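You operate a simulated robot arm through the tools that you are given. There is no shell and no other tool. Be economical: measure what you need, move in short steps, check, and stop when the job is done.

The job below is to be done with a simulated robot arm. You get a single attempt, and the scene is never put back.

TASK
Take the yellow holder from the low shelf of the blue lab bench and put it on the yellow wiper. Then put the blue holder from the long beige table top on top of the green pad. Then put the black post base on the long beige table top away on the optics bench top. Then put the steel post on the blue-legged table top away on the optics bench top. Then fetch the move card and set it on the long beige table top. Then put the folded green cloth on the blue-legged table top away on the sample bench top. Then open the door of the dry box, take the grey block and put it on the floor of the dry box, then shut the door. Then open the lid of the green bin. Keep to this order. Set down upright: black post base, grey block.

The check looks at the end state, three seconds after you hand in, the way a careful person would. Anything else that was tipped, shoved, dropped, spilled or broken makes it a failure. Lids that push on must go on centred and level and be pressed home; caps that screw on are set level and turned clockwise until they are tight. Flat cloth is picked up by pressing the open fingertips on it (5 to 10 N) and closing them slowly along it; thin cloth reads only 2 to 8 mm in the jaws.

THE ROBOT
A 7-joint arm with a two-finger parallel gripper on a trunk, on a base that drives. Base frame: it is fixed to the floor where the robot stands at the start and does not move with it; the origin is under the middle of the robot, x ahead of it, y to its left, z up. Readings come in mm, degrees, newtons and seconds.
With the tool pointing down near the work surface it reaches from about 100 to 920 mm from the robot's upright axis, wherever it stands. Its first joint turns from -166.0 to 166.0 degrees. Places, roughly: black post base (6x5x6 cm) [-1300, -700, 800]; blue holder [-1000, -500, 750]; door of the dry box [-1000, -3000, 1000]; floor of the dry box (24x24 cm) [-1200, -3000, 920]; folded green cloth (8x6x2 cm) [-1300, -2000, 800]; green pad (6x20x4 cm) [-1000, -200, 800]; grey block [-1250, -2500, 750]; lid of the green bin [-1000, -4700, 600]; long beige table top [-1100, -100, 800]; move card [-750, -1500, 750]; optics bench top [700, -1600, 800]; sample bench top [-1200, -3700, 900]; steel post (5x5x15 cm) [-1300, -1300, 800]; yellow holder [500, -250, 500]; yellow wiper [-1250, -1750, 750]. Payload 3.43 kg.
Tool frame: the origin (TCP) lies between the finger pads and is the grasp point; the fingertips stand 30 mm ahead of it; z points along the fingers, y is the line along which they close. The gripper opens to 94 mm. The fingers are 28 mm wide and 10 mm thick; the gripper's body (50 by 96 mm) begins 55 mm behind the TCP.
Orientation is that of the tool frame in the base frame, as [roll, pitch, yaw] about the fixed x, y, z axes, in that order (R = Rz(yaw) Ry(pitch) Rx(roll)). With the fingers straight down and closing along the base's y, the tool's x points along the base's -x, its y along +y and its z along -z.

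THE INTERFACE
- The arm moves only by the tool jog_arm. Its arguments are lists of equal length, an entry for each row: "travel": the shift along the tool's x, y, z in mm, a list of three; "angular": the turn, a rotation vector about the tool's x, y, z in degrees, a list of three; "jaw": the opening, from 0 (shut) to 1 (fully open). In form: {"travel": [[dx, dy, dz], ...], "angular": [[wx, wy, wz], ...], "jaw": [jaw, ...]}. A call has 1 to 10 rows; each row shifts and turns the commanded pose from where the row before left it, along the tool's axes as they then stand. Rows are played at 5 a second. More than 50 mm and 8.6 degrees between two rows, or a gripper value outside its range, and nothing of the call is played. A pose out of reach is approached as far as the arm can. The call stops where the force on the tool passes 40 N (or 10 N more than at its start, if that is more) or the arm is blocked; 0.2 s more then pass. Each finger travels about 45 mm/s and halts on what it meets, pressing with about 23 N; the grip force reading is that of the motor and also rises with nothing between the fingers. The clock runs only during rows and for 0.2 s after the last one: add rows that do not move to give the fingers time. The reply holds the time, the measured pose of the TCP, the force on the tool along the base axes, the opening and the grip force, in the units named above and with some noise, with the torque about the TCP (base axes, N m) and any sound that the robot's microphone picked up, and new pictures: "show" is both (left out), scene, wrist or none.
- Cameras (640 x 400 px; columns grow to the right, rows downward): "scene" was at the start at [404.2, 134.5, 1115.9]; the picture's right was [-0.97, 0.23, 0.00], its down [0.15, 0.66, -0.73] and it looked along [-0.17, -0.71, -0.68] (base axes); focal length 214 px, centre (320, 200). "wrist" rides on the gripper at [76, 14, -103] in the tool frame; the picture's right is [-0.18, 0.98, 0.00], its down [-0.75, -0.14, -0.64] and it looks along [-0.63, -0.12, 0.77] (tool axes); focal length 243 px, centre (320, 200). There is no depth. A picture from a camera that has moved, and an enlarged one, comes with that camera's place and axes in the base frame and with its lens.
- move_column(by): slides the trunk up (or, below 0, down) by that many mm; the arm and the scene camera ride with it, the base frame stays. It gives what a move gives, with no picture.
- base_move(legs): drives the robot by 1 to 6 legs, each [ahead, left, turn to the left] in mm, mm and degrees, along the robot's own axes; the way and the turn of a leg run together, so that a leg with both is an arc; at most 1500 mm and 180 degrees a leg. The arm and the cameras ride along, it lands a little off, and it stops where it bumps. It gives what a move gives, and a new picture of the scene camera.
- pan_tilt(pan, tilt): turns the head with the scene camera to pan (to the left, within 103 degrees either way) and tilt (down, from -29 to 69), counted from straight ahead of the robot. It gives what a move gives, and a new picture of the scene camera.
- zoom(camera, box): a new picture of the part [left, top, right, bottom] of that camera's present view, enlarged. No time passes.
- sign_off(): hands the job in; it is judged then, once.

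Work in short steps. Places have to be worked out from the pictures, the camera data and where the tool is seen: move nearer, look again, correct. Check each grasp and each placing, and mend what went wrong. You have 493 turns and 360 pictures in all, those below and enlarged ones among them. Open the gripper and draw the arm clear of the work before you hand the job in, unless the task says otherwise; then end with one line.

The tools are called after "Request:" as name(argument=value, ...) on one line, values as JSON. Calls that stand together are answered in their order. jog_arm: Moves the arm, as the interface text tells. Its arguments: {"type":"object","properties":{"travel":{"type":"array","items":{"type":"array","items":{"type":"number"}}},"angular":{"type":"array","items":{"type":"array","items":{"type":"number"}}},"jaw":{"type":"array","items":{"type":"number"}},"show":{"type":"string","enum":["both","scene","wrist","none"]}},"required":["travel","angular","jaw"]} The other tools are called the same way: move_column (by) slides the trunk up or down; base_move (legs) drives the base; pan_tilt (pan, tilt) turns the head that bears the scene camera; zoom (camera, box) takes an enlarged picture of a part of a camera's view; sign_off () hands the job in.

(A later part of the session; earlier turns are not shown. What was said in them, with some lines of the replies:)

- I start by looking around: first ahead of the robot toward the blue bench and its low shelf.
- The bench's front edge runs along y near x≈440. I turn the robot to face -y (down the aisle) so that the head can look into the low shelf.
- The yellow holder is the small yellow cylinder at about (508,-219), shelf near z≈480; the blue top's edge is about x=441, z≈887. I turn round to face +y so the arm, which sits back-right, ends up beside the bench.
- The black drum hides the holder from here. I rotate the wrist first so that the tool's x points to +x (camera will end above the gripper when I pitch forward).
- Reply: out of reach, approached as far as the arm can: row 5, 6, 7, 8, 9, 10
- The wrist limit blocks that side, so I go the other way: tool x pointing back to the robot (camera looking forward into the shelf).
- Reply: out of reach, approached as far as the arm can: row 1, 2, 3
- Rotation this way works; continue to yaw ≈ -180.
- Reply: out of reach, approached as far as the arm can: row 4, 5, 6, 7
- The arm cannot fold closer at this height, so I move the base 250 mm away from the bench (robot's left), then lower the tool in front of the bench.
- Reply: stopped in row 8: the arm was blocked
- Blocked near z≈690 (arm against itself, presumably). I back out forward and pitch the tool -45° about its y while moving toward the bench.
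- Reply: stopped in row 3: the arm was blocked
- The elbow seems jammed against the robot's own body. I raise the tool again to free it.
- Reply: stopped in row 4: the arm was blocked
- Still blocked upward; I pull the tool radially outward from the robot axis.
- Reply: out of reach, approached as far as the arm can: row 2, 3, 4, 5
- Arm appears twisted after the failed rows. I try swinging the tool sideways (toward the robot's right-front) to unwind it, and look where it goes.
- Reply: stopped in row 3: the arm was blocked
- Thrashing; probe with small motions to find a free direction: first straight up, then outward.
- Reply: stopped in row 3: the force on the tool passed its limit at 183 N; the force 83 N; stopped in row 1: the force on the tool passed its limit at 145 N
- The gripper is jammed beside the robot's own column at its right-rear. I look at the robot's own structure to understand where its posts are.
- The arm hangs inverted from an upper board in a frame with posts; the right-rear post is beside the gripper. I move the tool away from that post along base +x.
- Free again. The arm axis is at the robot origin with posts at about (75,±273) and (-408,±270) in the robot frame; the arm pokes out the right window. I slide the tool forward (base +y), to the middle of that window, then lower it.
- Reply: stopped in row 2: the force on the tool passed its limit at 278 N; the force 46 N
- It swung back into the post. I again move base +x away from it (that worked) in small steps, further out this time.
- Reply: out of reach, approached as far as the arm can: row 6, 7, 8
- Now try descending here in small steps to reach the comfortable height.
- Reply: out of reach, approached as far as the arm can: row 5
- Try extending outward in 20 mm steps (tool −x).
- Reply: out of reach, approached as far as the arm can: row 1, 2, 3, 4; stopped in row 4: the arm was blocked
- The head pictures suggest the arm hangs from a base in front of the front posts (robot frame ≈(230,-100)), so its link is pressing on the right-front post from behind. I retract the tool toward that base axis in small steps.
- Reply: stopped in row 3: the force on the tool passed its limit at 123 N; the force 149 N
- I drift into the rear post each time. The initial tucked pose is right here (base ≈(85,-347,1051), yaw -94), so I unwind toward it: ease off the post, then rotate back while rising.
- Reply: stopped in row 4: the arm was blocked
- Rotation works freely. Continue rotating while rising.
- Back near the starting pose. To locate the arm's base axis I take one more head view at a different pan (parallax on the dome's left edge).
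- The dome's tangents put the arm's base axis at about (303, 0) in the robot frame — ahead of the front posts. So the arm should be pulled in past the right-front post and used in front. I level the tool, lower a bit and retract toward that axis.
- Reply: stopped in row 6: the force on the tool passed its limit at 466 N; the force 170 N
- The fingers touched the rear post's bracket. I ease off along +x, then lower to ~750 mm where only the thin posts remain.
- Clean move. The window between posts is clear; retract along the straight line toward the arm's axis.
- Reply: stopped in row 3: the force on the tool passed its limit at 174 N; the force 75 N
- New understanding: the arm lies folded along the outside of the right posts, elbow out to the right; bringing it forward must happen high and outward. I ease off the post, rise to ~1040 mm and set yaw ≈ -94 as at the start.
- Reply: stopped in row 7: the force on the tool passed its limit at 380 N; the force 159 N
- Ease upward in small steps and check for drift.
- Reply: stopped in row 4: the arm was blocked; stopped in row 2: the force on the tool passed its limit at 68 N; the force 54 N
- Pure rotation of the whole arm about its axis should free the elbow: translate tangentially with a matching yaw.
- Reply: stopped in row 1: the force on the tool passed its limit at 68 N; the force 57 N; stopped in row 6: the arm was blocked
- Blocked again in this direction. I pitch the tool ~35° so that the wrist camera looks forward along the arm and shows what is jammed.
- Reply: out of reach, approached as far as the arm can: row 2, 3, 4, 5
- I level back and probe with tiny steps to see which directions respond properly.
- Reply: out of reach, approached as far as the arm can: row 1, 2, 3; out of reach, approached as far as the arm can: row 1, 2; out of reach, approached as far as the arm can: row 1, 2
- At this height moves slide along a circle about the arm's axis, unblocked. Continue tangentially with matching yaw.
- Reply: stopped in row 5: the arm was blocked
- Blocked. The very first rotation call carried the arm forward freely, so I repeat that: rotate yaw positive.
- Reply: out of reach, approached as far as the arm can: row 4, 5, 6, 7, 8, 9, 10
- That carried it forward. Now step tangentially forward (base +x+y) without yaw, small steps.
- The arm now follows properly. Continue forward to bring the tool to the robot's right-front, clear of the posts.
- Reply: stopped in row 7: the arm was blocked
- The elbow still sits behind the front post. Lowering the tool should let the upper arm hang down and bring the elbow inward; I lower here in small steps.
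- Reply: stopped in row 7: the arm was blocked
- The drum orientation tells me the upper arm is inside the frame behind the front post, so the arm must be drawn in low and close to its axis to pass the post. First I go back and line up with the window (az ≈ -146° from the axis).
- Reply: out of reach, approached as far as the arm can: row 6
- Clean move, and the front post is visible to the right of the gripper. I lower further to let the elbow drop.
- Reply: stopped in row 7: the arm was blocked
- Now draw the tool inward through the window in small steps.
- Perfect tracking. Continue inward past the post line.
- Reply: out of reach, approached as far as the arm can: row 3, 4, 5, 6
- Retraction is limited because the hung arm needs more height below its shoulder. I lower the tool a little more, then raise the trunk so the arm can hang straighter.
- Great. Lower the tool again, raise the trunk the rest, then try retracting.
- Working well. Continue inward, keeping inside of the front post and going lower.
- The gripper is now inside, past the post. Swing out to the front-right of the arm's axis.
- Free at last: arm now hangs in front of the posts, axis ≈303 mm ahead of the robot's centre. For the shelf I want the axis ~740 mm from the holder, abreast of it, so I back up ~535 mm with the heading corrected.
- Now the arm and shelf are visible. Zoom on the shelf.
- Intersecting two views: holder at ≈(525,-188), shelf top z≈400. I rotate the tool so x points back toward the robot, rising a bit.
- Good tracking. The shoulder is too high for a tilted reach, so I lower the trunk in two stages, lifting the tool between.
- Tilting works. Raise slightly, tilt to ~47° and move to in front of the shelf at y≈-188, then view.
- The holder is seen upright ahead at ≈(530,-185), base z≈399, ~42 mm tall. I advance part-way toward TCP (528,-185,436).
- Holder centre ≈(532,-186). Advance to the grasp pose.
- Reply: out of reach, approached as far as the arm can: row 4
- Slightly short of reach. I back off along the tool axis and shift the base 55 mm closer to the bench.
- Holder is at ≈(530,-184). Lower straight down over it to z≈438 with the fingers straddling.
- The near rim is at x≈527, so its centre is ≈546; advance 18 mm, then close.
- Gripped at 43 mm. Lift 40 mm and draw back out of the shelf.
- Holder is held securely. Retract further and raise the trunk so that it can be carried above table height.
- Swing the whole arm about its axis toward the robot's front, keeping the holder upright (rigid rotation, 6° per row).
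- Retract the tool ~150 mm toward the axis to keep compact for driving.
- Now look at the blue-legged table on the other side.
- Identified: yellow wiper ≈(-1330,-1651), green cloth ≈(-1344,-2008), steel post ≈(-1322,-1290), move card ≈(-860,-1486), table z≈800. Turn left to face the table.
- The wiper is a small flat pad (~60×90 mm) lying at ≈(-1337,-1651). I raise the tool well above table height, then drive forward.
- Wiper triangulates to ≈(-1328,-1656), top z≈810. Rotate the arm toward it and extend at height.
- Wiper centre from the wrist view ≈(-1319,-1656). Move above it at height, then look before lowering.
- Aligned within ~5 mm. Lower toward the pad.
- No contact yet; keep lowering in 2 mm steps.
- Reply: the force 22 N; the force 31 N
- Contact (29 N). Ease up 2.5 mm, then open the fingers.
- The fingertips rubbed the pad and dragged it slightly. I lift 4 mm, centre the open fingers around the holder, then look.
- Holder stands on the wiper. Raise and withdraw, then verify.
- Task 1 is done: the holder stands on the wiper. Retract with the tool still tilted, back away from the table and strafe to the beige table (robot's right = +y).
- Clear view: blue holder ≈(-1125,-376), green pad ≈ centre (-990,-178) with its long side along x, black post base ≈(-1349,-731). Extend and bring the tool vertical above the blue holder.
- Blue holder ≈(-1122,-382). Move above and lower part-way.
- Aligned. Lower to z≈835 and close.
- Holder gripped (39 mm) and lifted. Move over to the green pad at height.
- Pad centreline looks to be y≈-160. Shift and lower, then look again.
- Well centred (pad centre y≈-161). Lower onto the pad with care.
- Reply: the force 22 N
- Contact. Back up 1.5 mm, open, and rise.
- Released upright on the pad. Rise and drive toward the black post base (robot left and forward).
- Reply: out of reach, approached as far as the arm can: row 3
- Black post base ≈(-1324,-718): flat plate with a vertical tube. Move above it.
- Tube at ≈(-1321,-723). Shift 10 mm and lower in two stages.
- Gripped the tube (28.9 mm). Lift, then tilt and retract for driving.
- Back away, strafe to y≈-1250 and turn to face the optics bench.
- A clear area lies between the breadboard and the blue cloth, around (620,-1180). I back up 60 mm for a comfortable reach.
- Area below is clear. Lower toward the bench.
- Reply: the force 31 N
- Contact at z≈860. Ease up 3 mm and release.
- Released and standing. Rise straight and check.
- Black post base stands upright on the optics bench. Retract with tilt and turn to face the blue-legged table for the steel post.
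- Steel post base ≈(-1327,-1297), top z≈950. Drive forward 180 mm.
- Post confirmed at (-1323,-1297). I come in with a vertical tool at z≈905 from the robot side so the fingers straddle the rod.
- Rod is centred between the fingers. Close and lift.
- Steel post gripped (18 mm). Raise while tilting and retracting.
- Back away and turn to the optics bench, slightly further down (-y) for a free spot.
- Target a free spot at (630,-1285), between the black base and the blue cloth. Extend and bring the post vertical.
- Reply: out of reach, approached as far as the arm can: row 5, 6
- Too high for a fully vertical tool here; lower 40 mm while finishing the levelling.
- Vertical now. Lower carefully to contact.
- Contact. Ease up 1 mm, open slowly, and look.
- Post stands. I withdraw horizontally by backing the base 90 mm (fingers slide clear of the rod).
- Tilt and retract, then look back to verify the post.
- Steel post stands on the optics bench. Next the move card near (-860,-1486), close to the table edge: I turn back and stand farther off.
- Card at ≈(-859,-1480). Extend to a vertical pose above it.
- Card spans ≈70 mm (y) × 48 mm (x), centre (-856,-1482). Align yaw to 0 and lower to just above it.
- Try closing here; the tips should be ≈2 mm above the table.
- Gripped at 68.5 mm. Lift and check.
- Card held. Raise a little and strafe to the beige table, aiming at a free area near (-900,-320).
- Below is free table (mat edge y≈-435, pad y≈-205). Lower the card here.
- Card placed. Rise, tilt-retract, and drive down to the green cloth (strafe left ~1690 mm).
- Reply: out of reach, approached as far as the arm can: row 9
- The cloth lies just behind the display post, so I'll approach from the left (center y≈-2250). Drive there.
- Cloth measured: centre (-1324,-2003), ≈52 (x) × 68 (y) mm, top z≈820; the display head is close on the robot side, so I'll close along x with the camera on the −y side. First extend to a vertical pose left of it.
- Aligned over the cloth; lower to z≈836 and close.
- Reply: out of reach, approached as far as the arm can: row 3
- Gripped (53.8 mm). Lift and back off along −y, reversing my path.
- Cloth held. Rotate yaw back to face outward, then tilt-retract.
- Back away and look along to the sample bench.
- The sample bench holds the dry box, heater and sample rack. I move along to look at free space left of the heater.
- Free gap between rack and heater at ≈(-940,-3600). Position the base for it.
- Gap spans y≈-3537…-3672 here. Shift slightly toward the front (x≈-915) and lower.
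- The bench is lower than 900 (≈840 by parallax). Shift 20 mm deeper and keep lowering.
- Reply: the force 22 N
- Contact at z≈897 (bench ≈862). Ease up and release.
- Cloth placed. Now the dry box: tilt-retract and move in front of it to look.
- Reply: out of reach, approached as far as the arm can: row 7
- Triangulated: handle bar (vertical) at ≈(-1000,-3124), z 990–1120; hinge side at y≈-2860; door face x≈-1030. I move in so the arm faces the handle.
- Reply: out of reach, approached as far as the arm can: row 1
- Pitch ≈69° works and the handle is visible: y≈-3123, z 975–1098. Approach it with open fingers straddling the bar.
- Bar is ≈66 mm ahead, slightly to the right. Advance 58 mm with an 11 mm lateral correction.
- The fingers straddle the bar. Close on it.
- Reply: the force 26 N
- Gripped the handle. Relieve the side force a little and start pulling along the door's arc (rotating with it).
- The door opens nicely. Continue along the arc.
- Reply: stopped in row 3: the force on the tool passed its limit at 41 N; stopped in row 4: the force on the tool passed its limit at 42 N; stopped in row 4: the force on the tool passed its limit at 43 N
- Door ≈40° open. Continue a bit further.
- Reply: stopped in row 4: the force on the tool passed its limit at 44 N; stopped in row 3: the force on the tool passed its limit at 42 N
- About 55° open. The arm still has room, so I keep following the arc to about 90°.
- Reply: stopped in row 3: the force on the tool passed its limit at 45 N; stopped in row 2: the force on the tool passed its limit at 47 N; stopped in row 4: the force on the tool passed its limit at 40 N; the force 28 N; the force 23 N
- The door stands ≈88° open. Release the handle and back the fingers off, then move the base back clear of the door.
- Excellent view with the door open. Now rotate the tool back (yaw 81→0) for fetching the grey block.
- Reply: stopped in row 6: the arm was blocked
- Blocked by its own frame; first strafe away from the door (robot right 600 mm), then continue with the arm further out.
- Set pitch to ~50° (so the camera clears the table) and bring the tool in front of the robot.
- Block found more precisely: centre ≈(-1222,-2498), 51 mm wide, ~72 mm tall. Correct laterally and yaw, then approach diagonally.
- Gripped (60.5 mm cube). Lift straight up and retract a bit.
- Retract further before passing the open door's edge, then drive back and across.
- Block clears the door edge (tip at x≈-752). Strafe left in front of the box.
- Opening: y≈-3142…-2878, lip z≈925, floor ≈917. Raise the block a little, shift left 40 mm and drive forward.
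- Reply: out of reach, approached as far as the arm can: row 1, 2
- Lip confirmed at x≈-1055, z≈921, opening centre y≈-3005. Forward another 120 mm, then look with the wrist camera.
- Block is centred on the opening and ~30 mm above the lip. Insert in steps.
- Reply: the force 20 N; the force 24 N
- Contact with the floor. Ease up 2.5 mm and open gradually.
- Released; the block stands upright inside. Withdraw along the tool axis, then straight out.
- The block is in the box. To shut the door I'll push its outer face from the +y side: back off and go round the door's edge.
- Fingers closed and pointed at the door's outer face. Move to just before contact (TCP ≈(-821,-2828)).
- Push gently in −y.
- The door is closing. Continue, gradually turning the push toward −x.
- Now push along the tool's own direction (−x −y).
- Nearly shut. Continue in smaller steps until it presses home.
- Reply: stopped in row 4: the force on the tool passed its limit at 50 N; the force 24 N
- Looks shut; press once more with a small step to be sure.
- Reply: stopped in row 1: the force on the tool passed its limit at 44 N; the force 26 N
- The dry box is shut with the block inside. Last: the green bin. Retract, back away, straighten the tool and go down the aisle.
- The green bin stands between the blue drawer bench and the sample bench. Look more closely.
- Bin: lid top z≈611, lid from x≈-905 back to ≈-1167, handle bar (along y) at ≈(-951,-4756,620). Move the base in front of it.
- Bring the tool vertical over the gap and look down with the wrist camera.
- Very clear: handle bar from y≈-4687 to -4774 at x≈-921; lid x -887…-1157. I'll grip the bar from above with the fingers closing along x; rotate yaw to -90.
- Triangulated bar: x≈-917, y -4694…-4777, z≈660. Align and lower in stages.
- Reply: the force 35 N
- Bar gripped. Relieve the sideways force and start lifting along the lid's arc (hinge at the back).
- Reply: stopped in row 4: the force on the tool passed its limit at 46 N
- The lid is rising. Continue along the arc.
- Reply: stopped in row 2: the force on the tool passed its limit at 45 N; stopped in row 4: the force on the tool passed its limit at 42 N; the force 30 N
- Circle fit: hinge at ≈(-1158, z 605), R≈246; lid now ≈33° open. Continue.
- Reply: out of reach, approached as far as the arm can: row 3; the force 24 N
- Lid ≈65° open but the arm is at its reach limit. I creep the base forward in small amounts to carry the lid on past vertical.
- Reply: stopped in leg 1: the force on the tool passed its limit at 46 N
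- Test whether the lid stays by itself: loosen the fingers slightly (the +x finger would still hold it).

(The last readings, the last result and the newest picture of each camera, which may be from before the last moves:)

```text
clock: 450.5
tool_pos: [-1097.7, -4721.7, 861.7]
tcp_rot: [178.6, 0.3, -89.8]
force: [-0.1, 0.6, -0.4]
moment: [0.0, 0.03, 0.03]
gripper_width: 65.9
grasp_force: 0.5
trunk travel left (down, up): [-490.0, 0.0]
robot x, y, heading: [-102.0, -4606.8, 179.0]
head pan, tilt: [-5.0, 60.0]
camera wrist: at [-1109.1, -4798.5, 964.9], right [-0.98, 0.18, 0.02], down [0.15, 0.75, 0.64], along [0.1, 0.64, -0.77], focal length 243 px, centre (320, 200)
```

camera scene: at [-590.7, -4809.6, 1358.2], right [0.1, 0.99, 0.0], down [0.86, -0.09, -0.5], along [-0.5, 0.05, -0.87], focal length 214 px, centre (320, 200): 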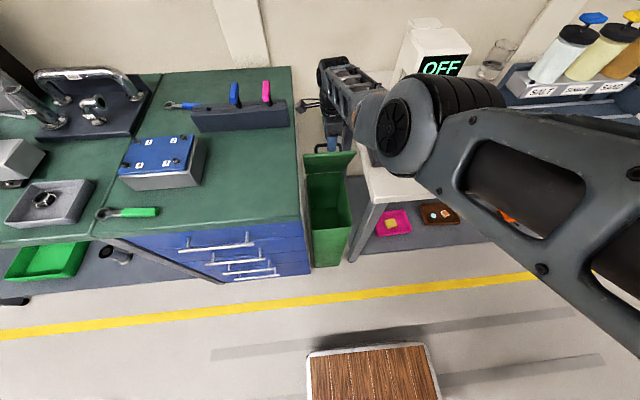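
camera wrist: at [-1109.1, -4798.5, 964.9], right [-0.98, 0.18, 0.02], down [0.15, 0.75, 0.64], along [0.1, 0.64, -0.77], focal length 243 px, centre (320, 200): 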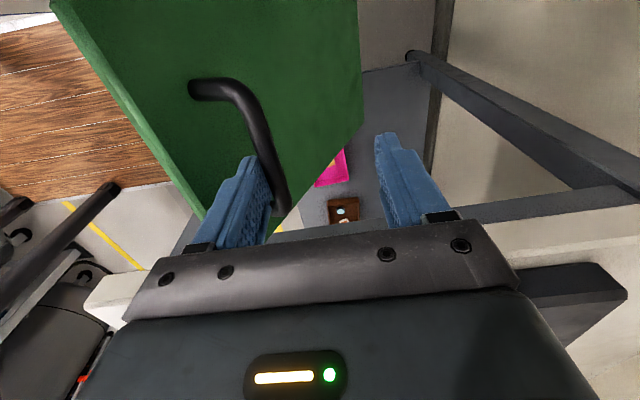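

The lid falls under gravity and is held by the front finger, so it must be pushed past vertical. I half-close the fingers around the bar and push it back by driving the base forward.

Request:
jog_arm(travel=[[0, 0, 0], [0, 0, 0]], angular=[[0, 0, 0], [0, 0, 0]], jaw=[0.5, 0.4], show="none")

Request:
base_move(legs=[[60, 0, 0]])

Request:
jog_arm(travel=[[0, 0, 0]], angular=[[0, 0, 0]], jaw=[0.4], show="wrist")

```text
clock: 451.1
tool_pos: [-1098.0, -4721.6, 862.5]
tcp_rot: [178.7, 0.3, -89.8]
force: [1.0, 0.5, -0.1]
moment: [-0.02, -0.02, -0.05]
gripper_width: 37.7
grasp_force: 0.5
trunk travel left (down, up): [-490.0, 0.0]
robot x, y, heading: [-98.6, -4609.2, 179.2]
head pan, tilt: [-5.0, 60.0]
```

```text
clock: 452.1
tool_pos: [-1158.7, -4719.4, 862.8]
tcp_rot: [178.7, 0.3, -89.8]
force: [-0.2, 0.3, -0.3]
moment: [0.01, 0.04, -0.01]
gripper_width: 37.8
grasp_force: 0.1
trunk travel left (down, up): [-490.0, 0.0]
robot x, y, heading: [-158.7, -4609.3, 179.1]
head pan, tilt: [-5.0, 60.0]
camera scene: at [-652.1, -4807.7, 1358.3], right [0.11, 0.99, 0.0], down [0.86, -0.09, -0.5], along [-0.5, 0.05, -0.87], focal length 214 px, centre (320, 200)
```

scene: 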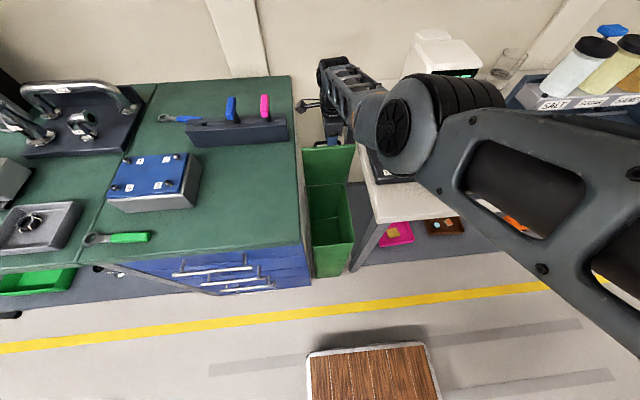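

```text
clock: 452.5
tool_pos: [-1159.5, -4719.1, 861.4]
tcp_rot: [178.7, 0.3, -89.9]
force: [-0.1, -1.1, -0.3]
moment: [0.02, -0.01, -0.03]
gripper_width: 37.5
grasp_force: 0.0
trunk travel left (down, up): [-490.0, 0.0]
robot x, y, heading: [-160.3, -4606.1, 179.0]
head pan, tilt: [-5.0, 60.0]
camera wrist: at [-1170.6, -4795.9, 964.7], right [-0.98, 0.18, 0.02], down [0.15, 0.75, 0.64], along [0.1, 0.64, -0.77], focal length 243 px, centre (320, 200)
```

wrist: 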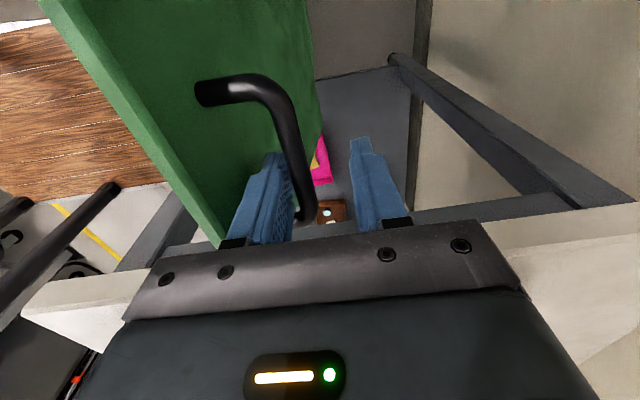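

Working. Continue another 60 mm.

Request:
base_move(legs=[[60, 0, 0]])

Request:
jog_arm(travel=[[0, 0, 0]], angular=[[0, 0, 0]], jaw=[0.4], show="wrist")

```text
clock: 453.4
tool_pos: [-1219.1, -4717.4, 863.0]
tcp_rot: [178.7, 0.3, -90.0]
force: [-0.1, 0.2, 0.1]
moment: [0.0, 0.01, -0.01]
gripper_width: 37.6
grasp_force: 0.1
trunk travel left (down, up): [-490.0, 0.0]
robot x, y, heading: [-219.3, -4612.0, 178.7]
head pan, tilt: [-5.0, 60.0]
camera scene: at [-712.7, -4806.4, 1358.3], right [0.11, 0.99, 0.0], down [0.86, -0.09, -0.5], along [-0.5, 0.05, -0.87], focal length 214 px, centre (320, 200)
```

scene: 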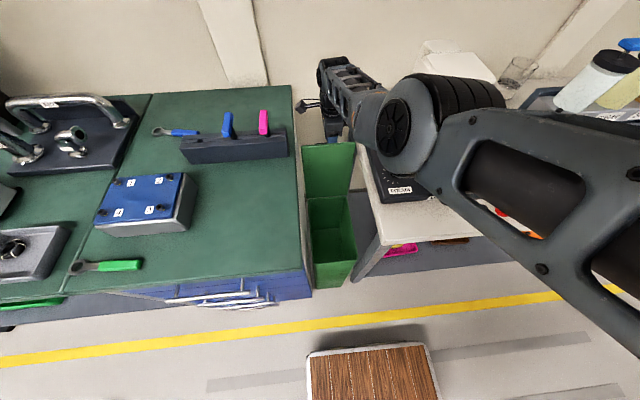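

```text
clock: 453.8
tool_pos: [-1219.0, -4718.3, 861.7]
tcp_rot: [178.7, 0.3, -89.8]
force: [0.3, -0.1, 0.8]
moment: [-0.02, 0.01, -0.02]
gripper_width: 37.8
grasp_force: 0.1
trunk travel left (down, up): [-490.0, 0.0]
robot x, y, heading: [-224.5, -4610.0, 178.8]
head pan, tilt: [-5.0, 60.0]
camera wrist: at [-1231.1, -4794.4, 964.7], right [-0.98, 0.18, 0.02], down [0.15, 0.75, 0.64], along [0.1, 0.64, -0.77], focal length 243 px, centre (320, 200)
```

wrist: 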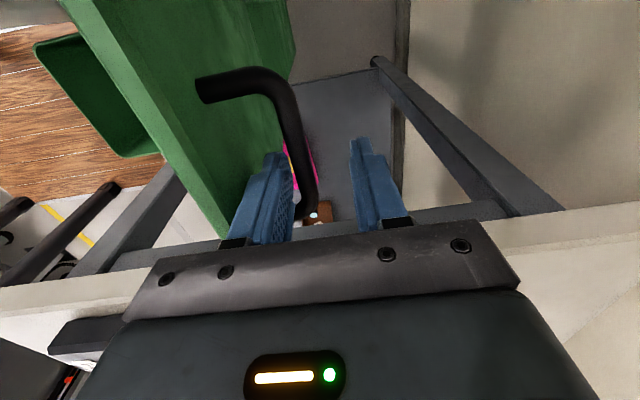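

Request:
base_move(legs=[[45, 0, 0]])

Request:
jog_arm(travel=[[0, 0, 0], [0, 0, 0], [0, 0, 0]], angular=[[0, 0, 0], [0, 0, 0], [0, 0, 0]], jaw=[0.5, 0.7, 0.7], show="wrist")

```text
clock: 454.8
tool_pos: [-1264.2, -4717.2, 862.3]
tcp_rot: [178.9, 0.5, -89.7]
force: [17.9, -0.5, 0.9]
moment: [0.06, -0.48, 0.22]
gripper_width: 47.5
grasp_force: 8.9
trunk travel left (down, up): [-490.0, 0.0]
robot x, y, heading: [-265.9, -4609.7, 179.0]
head pan, tilt: [-5.0, 60.0]
camera scene: at [-758.4, -4805.4, 1358.3], right [0.11, 0.99, 0.0], down [0.86, -0.09, -0.5], along [-0.5, 0.05, -0.87], focal length 214 px, centre (320, 200)
```

scene: 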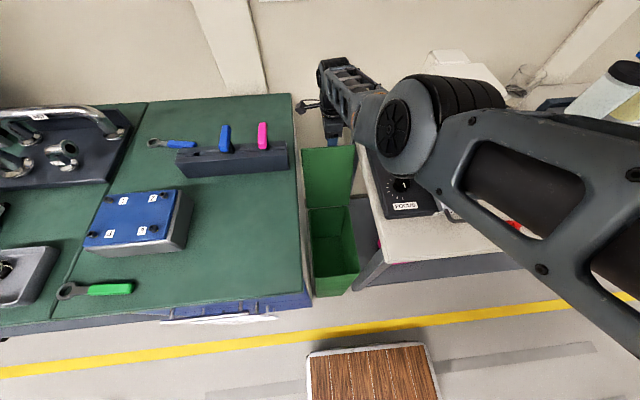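

```text
clock: 455.6
tool_pos: [-1264.3, -4716.9, 862.1]
tcp_rot: [178.9, 0.4, -89.8]
force: [-0.2, -0.2, 1.4]
moment: [0.0, 0.01, 0.01]
gripper_width: 65.8
grasp_force: 0.0
trunk travel left (down, up): [-490.0, 0.0]
robot x, y, heading: [-268.8, -4604.3, 178.6]
head pan, tilt: [-5.0, 60.0]
camera wrist: at [-1276.0, -4793.6, 963.3], right [-0.98, 0.18, 0.02], down [0.15, 0.75, 0.64], along [0.1, 0.64, -0.76], focal length 243 px, centre (320, 200)
```

wrist: 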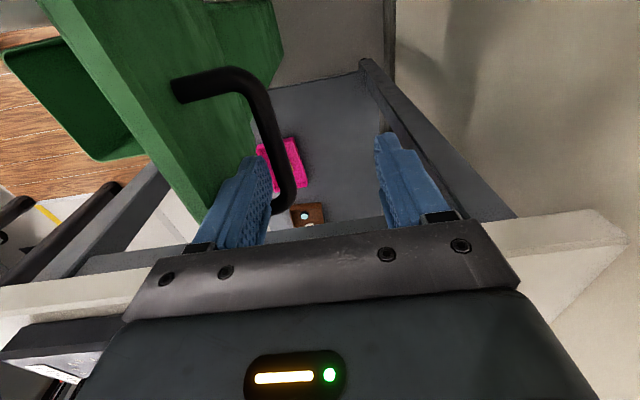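

The lid met its stop. Move the front finger 15 mm away from the bar and see whether the lid stays.

Request:
jog_arm(travel=[[0, -8, 0], [0, -8, 0], [0, 0, 0], [0, 0, 0]], angular=[[0, 0, 0], [0, 0, 0], [0, 0, 0], [0, 0, 0]], jaw=[0.7, 0.7, 0.7, 0.7], show="wrist")

```text
clock: 456.6
tool_pos: [-1248.7, -4719.0, 860.5]
tcp_rot: [179.0, 0.4, -89.8]
force: [0.1, -0.6, 0.6]
moment: [-0.04, 0.03, 0.0]
gripper_width: 65.9
grasp_force: 0.1
trunk travel left (down, up): [-490.0, 0.0]
robot x, y, heading: [-267.4, -4603.0, 178.8]
head pan, tilt: [-5.0, 60.0]
camera wrist: at [-1260.3, -4794.7, 962.4], right [-0.98, 0.18, 0.02], down [0.15, 0.75, 0.64], along [0.1, 0.64, -0.76], focal length 243 px, centre (320, 200)
```

wrist: 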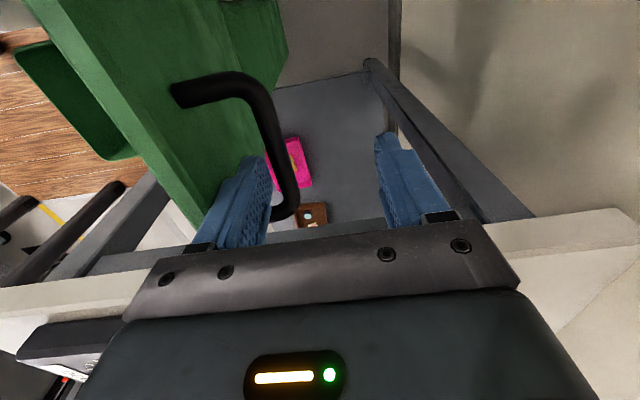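

Request:
jog_arm(travel=[[0, -8, 0], [0, -8, 0], [0, 0, 0], [0, 0, 0]], angular=[[0, 0, 0], [0, 0, 0], [0, 0, 0], [0, 0, 0]], jaw=[0.7, 0.7, 0.7, 0.7], show="wrist")

```text
clock: 457.6
tool_pos: [-1233.5, -4717.8, 860.2]
tcp_rot: [179.0, 0.4, -89.8]
force: [0.1, 0.5, -0.9]
moment: [-0.03, 0.0, 0.02]
gripper_width: 65.5
grasp_force: 0.1
trunk travel left (down, up): [-490.0, 0.0]
robot x, y, heading: [-263.5, -4607.7, 179.0]
head pan, tilt: [-5.0, 60.0]
camera wrist: at [-1244.9, -4794.8, 962.3], right [-0.98, 0.18, 0.02], down [0.15, 0.75, 0.64], along [0.1, 0.64, -0.76], focal length 243 px, centre (320, 200)
```

wrist: 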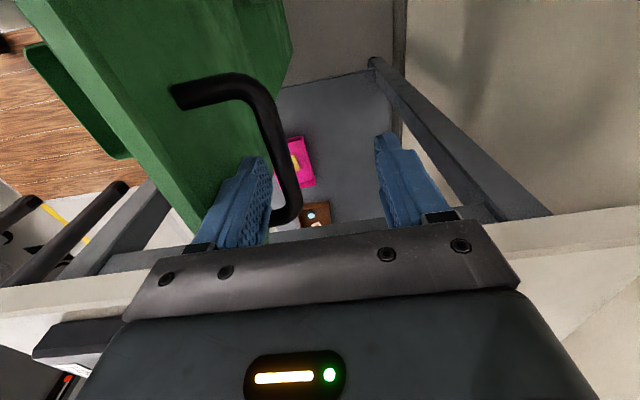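

The front finger sits between bar and lid, so moving it forward pulls the lid. Push back to the stop again, then raise the fingers straight up out of the gap.

Request:
jog_arm(travel=[[0, 9, 0], [0, 9, 0], [0, 8, 0], [0, 5, 0], [0, 0, 0]], angular=[[0, 0, 0], [0, 0, 0], [0, 0, 0], [0, 0, 0], [0, 0, 0]], jaw=[0.7, 0.7, 0.7, 0.7, 0.7], show="wrist")

```text
clock: 458.8
tool_pos: [-1262.6, -4716.0, 861.7]
tcp_rot: [178.9, 0.4, -89.7]
force: [-0.9, -0.2, 0.0]
moment: [-0.01, 0.0, 0.02]
gripper_width: 65.7
grasp_force: 0.2
trunk travel left (down, up): [-490.0, 0.0]
robot x, y, heading: [-270.5, -4604.2, 178.7]
head pan, tilt: [-5.0, 60.0]
camera wrist: at [-1275.9, -4793.7, 963.7], right [-0.98, 0.18, 0.02], down [0.15, 0.75, 0.64], along [0.1, 0.64, -0.76], focal length 243 px, centre (320, 200)
```

wrist: 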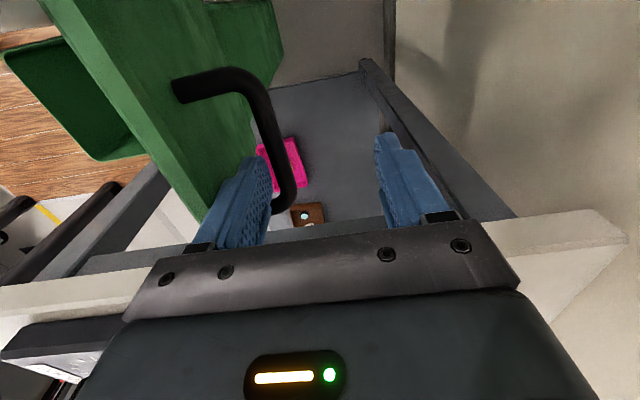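

Request:
jog_arm(travel=[[0, 0, 0], [0, 0, 0], [0, 0, 0], [0, 0, 0], [0, 0, -12], [0, 0, -12], [0, 0, -12], [0, 0, 0]], angular=[[0, 0, 0], [0, 0, 0], [0, 0, 0], [0, 0, 0], [0, 0, 0], [0, 0, 0], [0, 0, 0], [0, 0, 0]], jaw=[0.6, 0.52, 0.52, 0.56, 0.56, 0.56, 0.56, 0.56], show="both")

```text
clock: 460.6
tool_pos: [-1263.5, -4716.2, 898.4]
tcp_rot: [179.0, 0.5, -89.8]
force: [-0.2, -0.2, 0.0]
moment: [-0.01, 0.03, 0.02]
gripper_width: 52.9
grasp_force: 0.2
trunk travel left (down, up): [-490.0, 0.0]
robot x, y, heading: [-268.6, -4605.1, 179.1]
head pan, tilt: [-5.0, 60.0]
camera scene: at [-758.8, -4805.4, 1358.2], right [0.11, 0.99, 0.0], down [0.86, -0.09, -0.5], along [-0.5, 0.05, -0.87], focal length 214 px, centre (320, 200)
camera wrist: at [-1275.4, -4793.7, 1000.8], right [-0.98, 0.18, 0.02], down [0.15, 0.75, 0.64], along [0.1, 0.64, -0.76], focal length 243 px, centre (320, 200)
```

scene: 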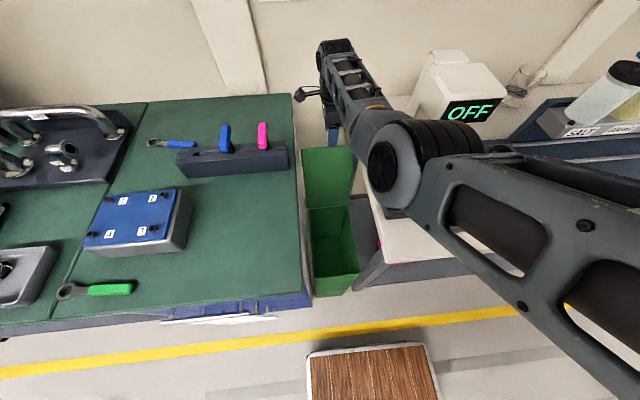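
wrist: 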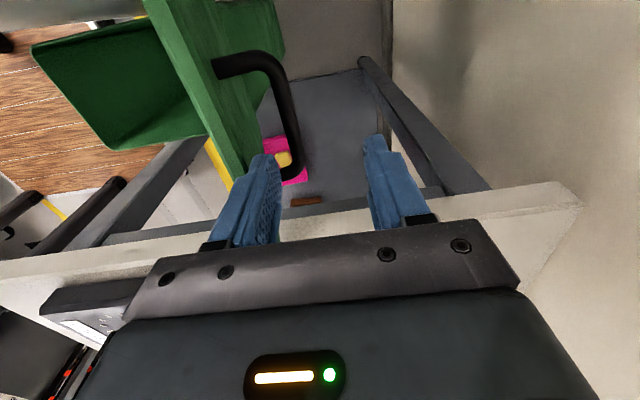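

Request:
jog_arm(travel=[[0, 0, -20], [0, 0, -20], [0, 0, -15], [0, 0, 0], [0, 0, 0]], angular=[[0, 0, 0], [0, 0, 0], [0, 0, 0], [0, 0, 0], [0, 0, 0]], jaw=[0.56, 0.56, 0.56, 0.56, 0.56], show="both")

```text
clock: 461.8
tool_pos: [-1261.8, -4718.0, 953.3]
tcp_rot: [179.1, 0.4, -89.7]
force: [-0.7, -0.2, -0.2]
moment: [-0.01, -0.01, 0.0]
gripper_width: 52.6
grasp_force: 0.2
trunk travel left (down, up): [-490.0, 0.0]
robot x, y, heading: [-265.2, -4603.3, 179.0]
head pan, tilt: [-5.0, 60.0]
camera scene: at [-758.8, -4805.4, 1358.2], right [0.11, 0.99, 0.0], down [0.86, -0.09, -0.5], along [-0.5, 0.05, -0.87], focal length 214 px, centre (320, 200)
camera wrist: at [-1274.1, -4794.9, 1055.5], right [-0.98, 0.18, 0.02], down [0.15, 0.75, 0.64], along [0.1, 0.64, -0.76], focal length 243 px, centre (320, 200)
```

scene: 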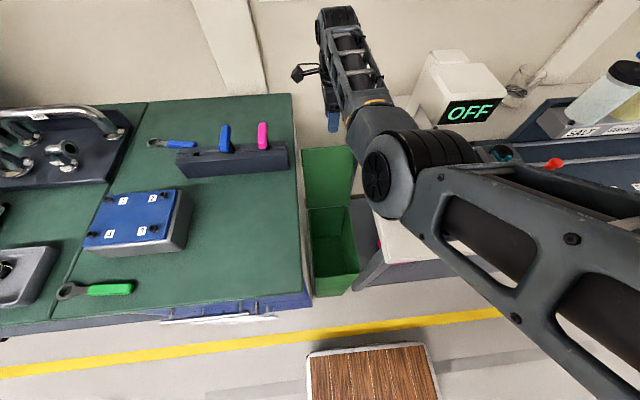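
wrist: 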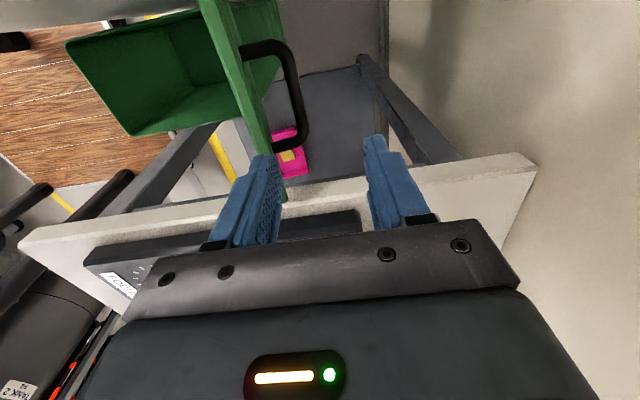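

The lid stands open by itself, past vertical. Back the base away and open the gripper, then verify.

Request:
base_move(legs=[[-250, 0, 0]])

Request:
jog_arm(travel=[[0, 0, 0], [0, 0, 0], [0, 0, 0]], angular=[[0, 0, 0], [0, 0, 0], [0, 0, 0]], jaw=[0.8, 1, 1], show="wrist")

```text
clock: 463.6
tool_pos: [-1016.3, -4717.6, 954.4]
tcp_rot: [179.0, 0.4, -90.2]
force: [-0.1, -0.5, 0.5]
moment: [-0.01, -0.01, -0.01]
gripper_width: 52.4
grasp_force: 0.0
trunk travel left (down, up): [-490.0, 0.0]
robot x, y, heading: [-20.4, -4614.3, 178.5]
head pan, tilt: [-5.0, 60.0]
camera scene: at [-513.3, -4807.8, 1358.1], right [0.11, 0.99, 0.0], down [0.86, -0.1, -0.5], along [-0.5, 0.06, -0.87], focal length 214 px, centre (320, 200)
```

scene: 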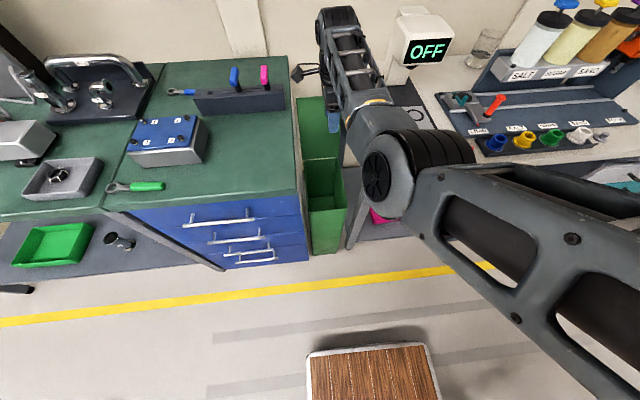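

```text
clock: 464.4
tool_pos: [-1014.9, -4717.5, 953.1]
tcp_rot: [178.9, 0.4, -90.2]
force: [0.1, -0.6, 0.2]
moment: [0.01, 0.02, 0.04]
gripper_width: 94.0
grasp_force: 0.1
trunk travel left (down, up): [-490.0, 0.0]
robot x, y, heading: [-16.4, -4609.7, 178.6]
head pan, tilt: [-5.0, 60.0]
camera wrist: at [-1028.5, -4793.9, 1055.5], right [-0.98, 0.19, 0.02], down [0.16, 0.75, 0.64], along [0.11, 0.64, -0.76], focal length 243 px, centre (320, 200)
```

wrist: 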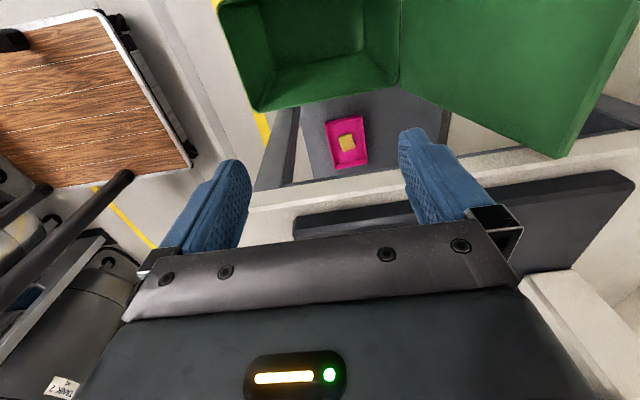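

Lid is open and stable. Draw the arm clear: rotate the wrist back and tilt-retract.

Request:
jog_arm(travel=[[0, -10, -2], [0, -10, -2], [0, 0, 0], [0, 0, 0], [0, 0, 0], [0, 0, 0], [0, 0, 0], [0, 0, 0], [0, 0, 0], [0, 0, 0]], angular=[[0, 0, -8.5], [0, 0, -8.5], [0, 0, -8.5], [0, 0, -8.5], [0, 0, -8.5], [0, 0, -8.5], [0, 0, -8.5], [0, 0, -8.5], [0, 0, -8.5], [0, 0, -8.5]], jaw=[1, 1, 1, 1, 1, 1, 1, 1, 1, 1], show="none")

Request:
jog_arm(travel=[[39, 0, -3], [38.3, 0, -7], [37.4, 0, -12], [36, 0, -17], [33, 0, -22], [29.5, 0, -27], [26, 0, -29]], angular=[[0, -6, 0], [0, -6, 0], [0, -6.5, 0], [0, -6.5, 0], [0, -6.5, 0], [0, -6.5, 0], [0, -6.5, 0]], jaw=[1, 1, 1, 1, 1, 1, 1], show="scene")

```text
clock: 466.6
tool_pos: [-995.0, -4715.2, 957.6]
tcp_rot: [-179.7, 1.2, -5.1]
force: [0.3, -0.4, -1.0]
moment: [0.02, 0.01, -0.01]
gripper_width: 94.1
grasp_force: 0.0
trunk travel left (down, up): [-490.0, 0.0]
robot x, y, heading: [-22.7, -4611.1, 178.4]
head pan, tilt: [-5.0, 60.0]
```

```text
clock: 468.2
tool_pos: [-722.2, -4742.7, 988.2]
tcp_rot: [-179.8, 45.7, -5.0]
force: [-0.7, -0.1, -0.1]
moment: [0.01, -0.06, 0.04]
gripper_width: 94.1
grasp_force: 0.0
trunk travel left (down, up): [-490.0, 0.0]
robot x, y, heading: [-22.6, -4610.4, 178.5]
head pan, tilt: [-5.0, 60.0]
camera scene: at [-513.6, -4807.8, 1358.1], right [0.11, 0.99, 0.0], down [0.86, -0.1, -0.5], along [-0.5, 0.06, -0.87], focal length 214 px, centre (320, 200)
```

scene: 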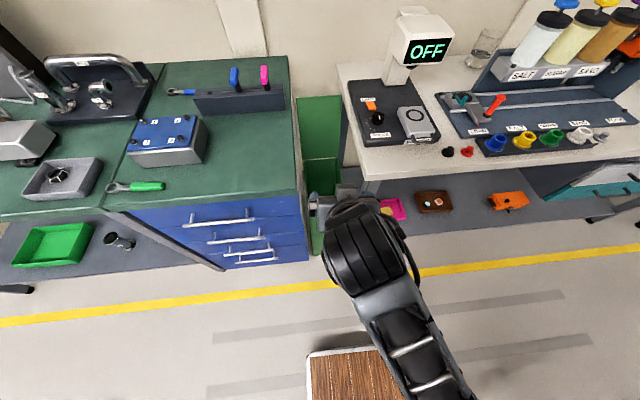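

All eight steps are done, the gripper is open and the arm is clear; handing in.

Request:
sign_off()

```text
The job is handed in.
```

The job is handed in with all eight steps done in the order you gave. My last views showed the black post base and the grey block upright, the dry box door shut and the green bin lid standing open by itself. When I set the yellow holder on the wiper, the fingertips dragged the wiper about 14 mm; the holder has stayed on it, leaning slightly.
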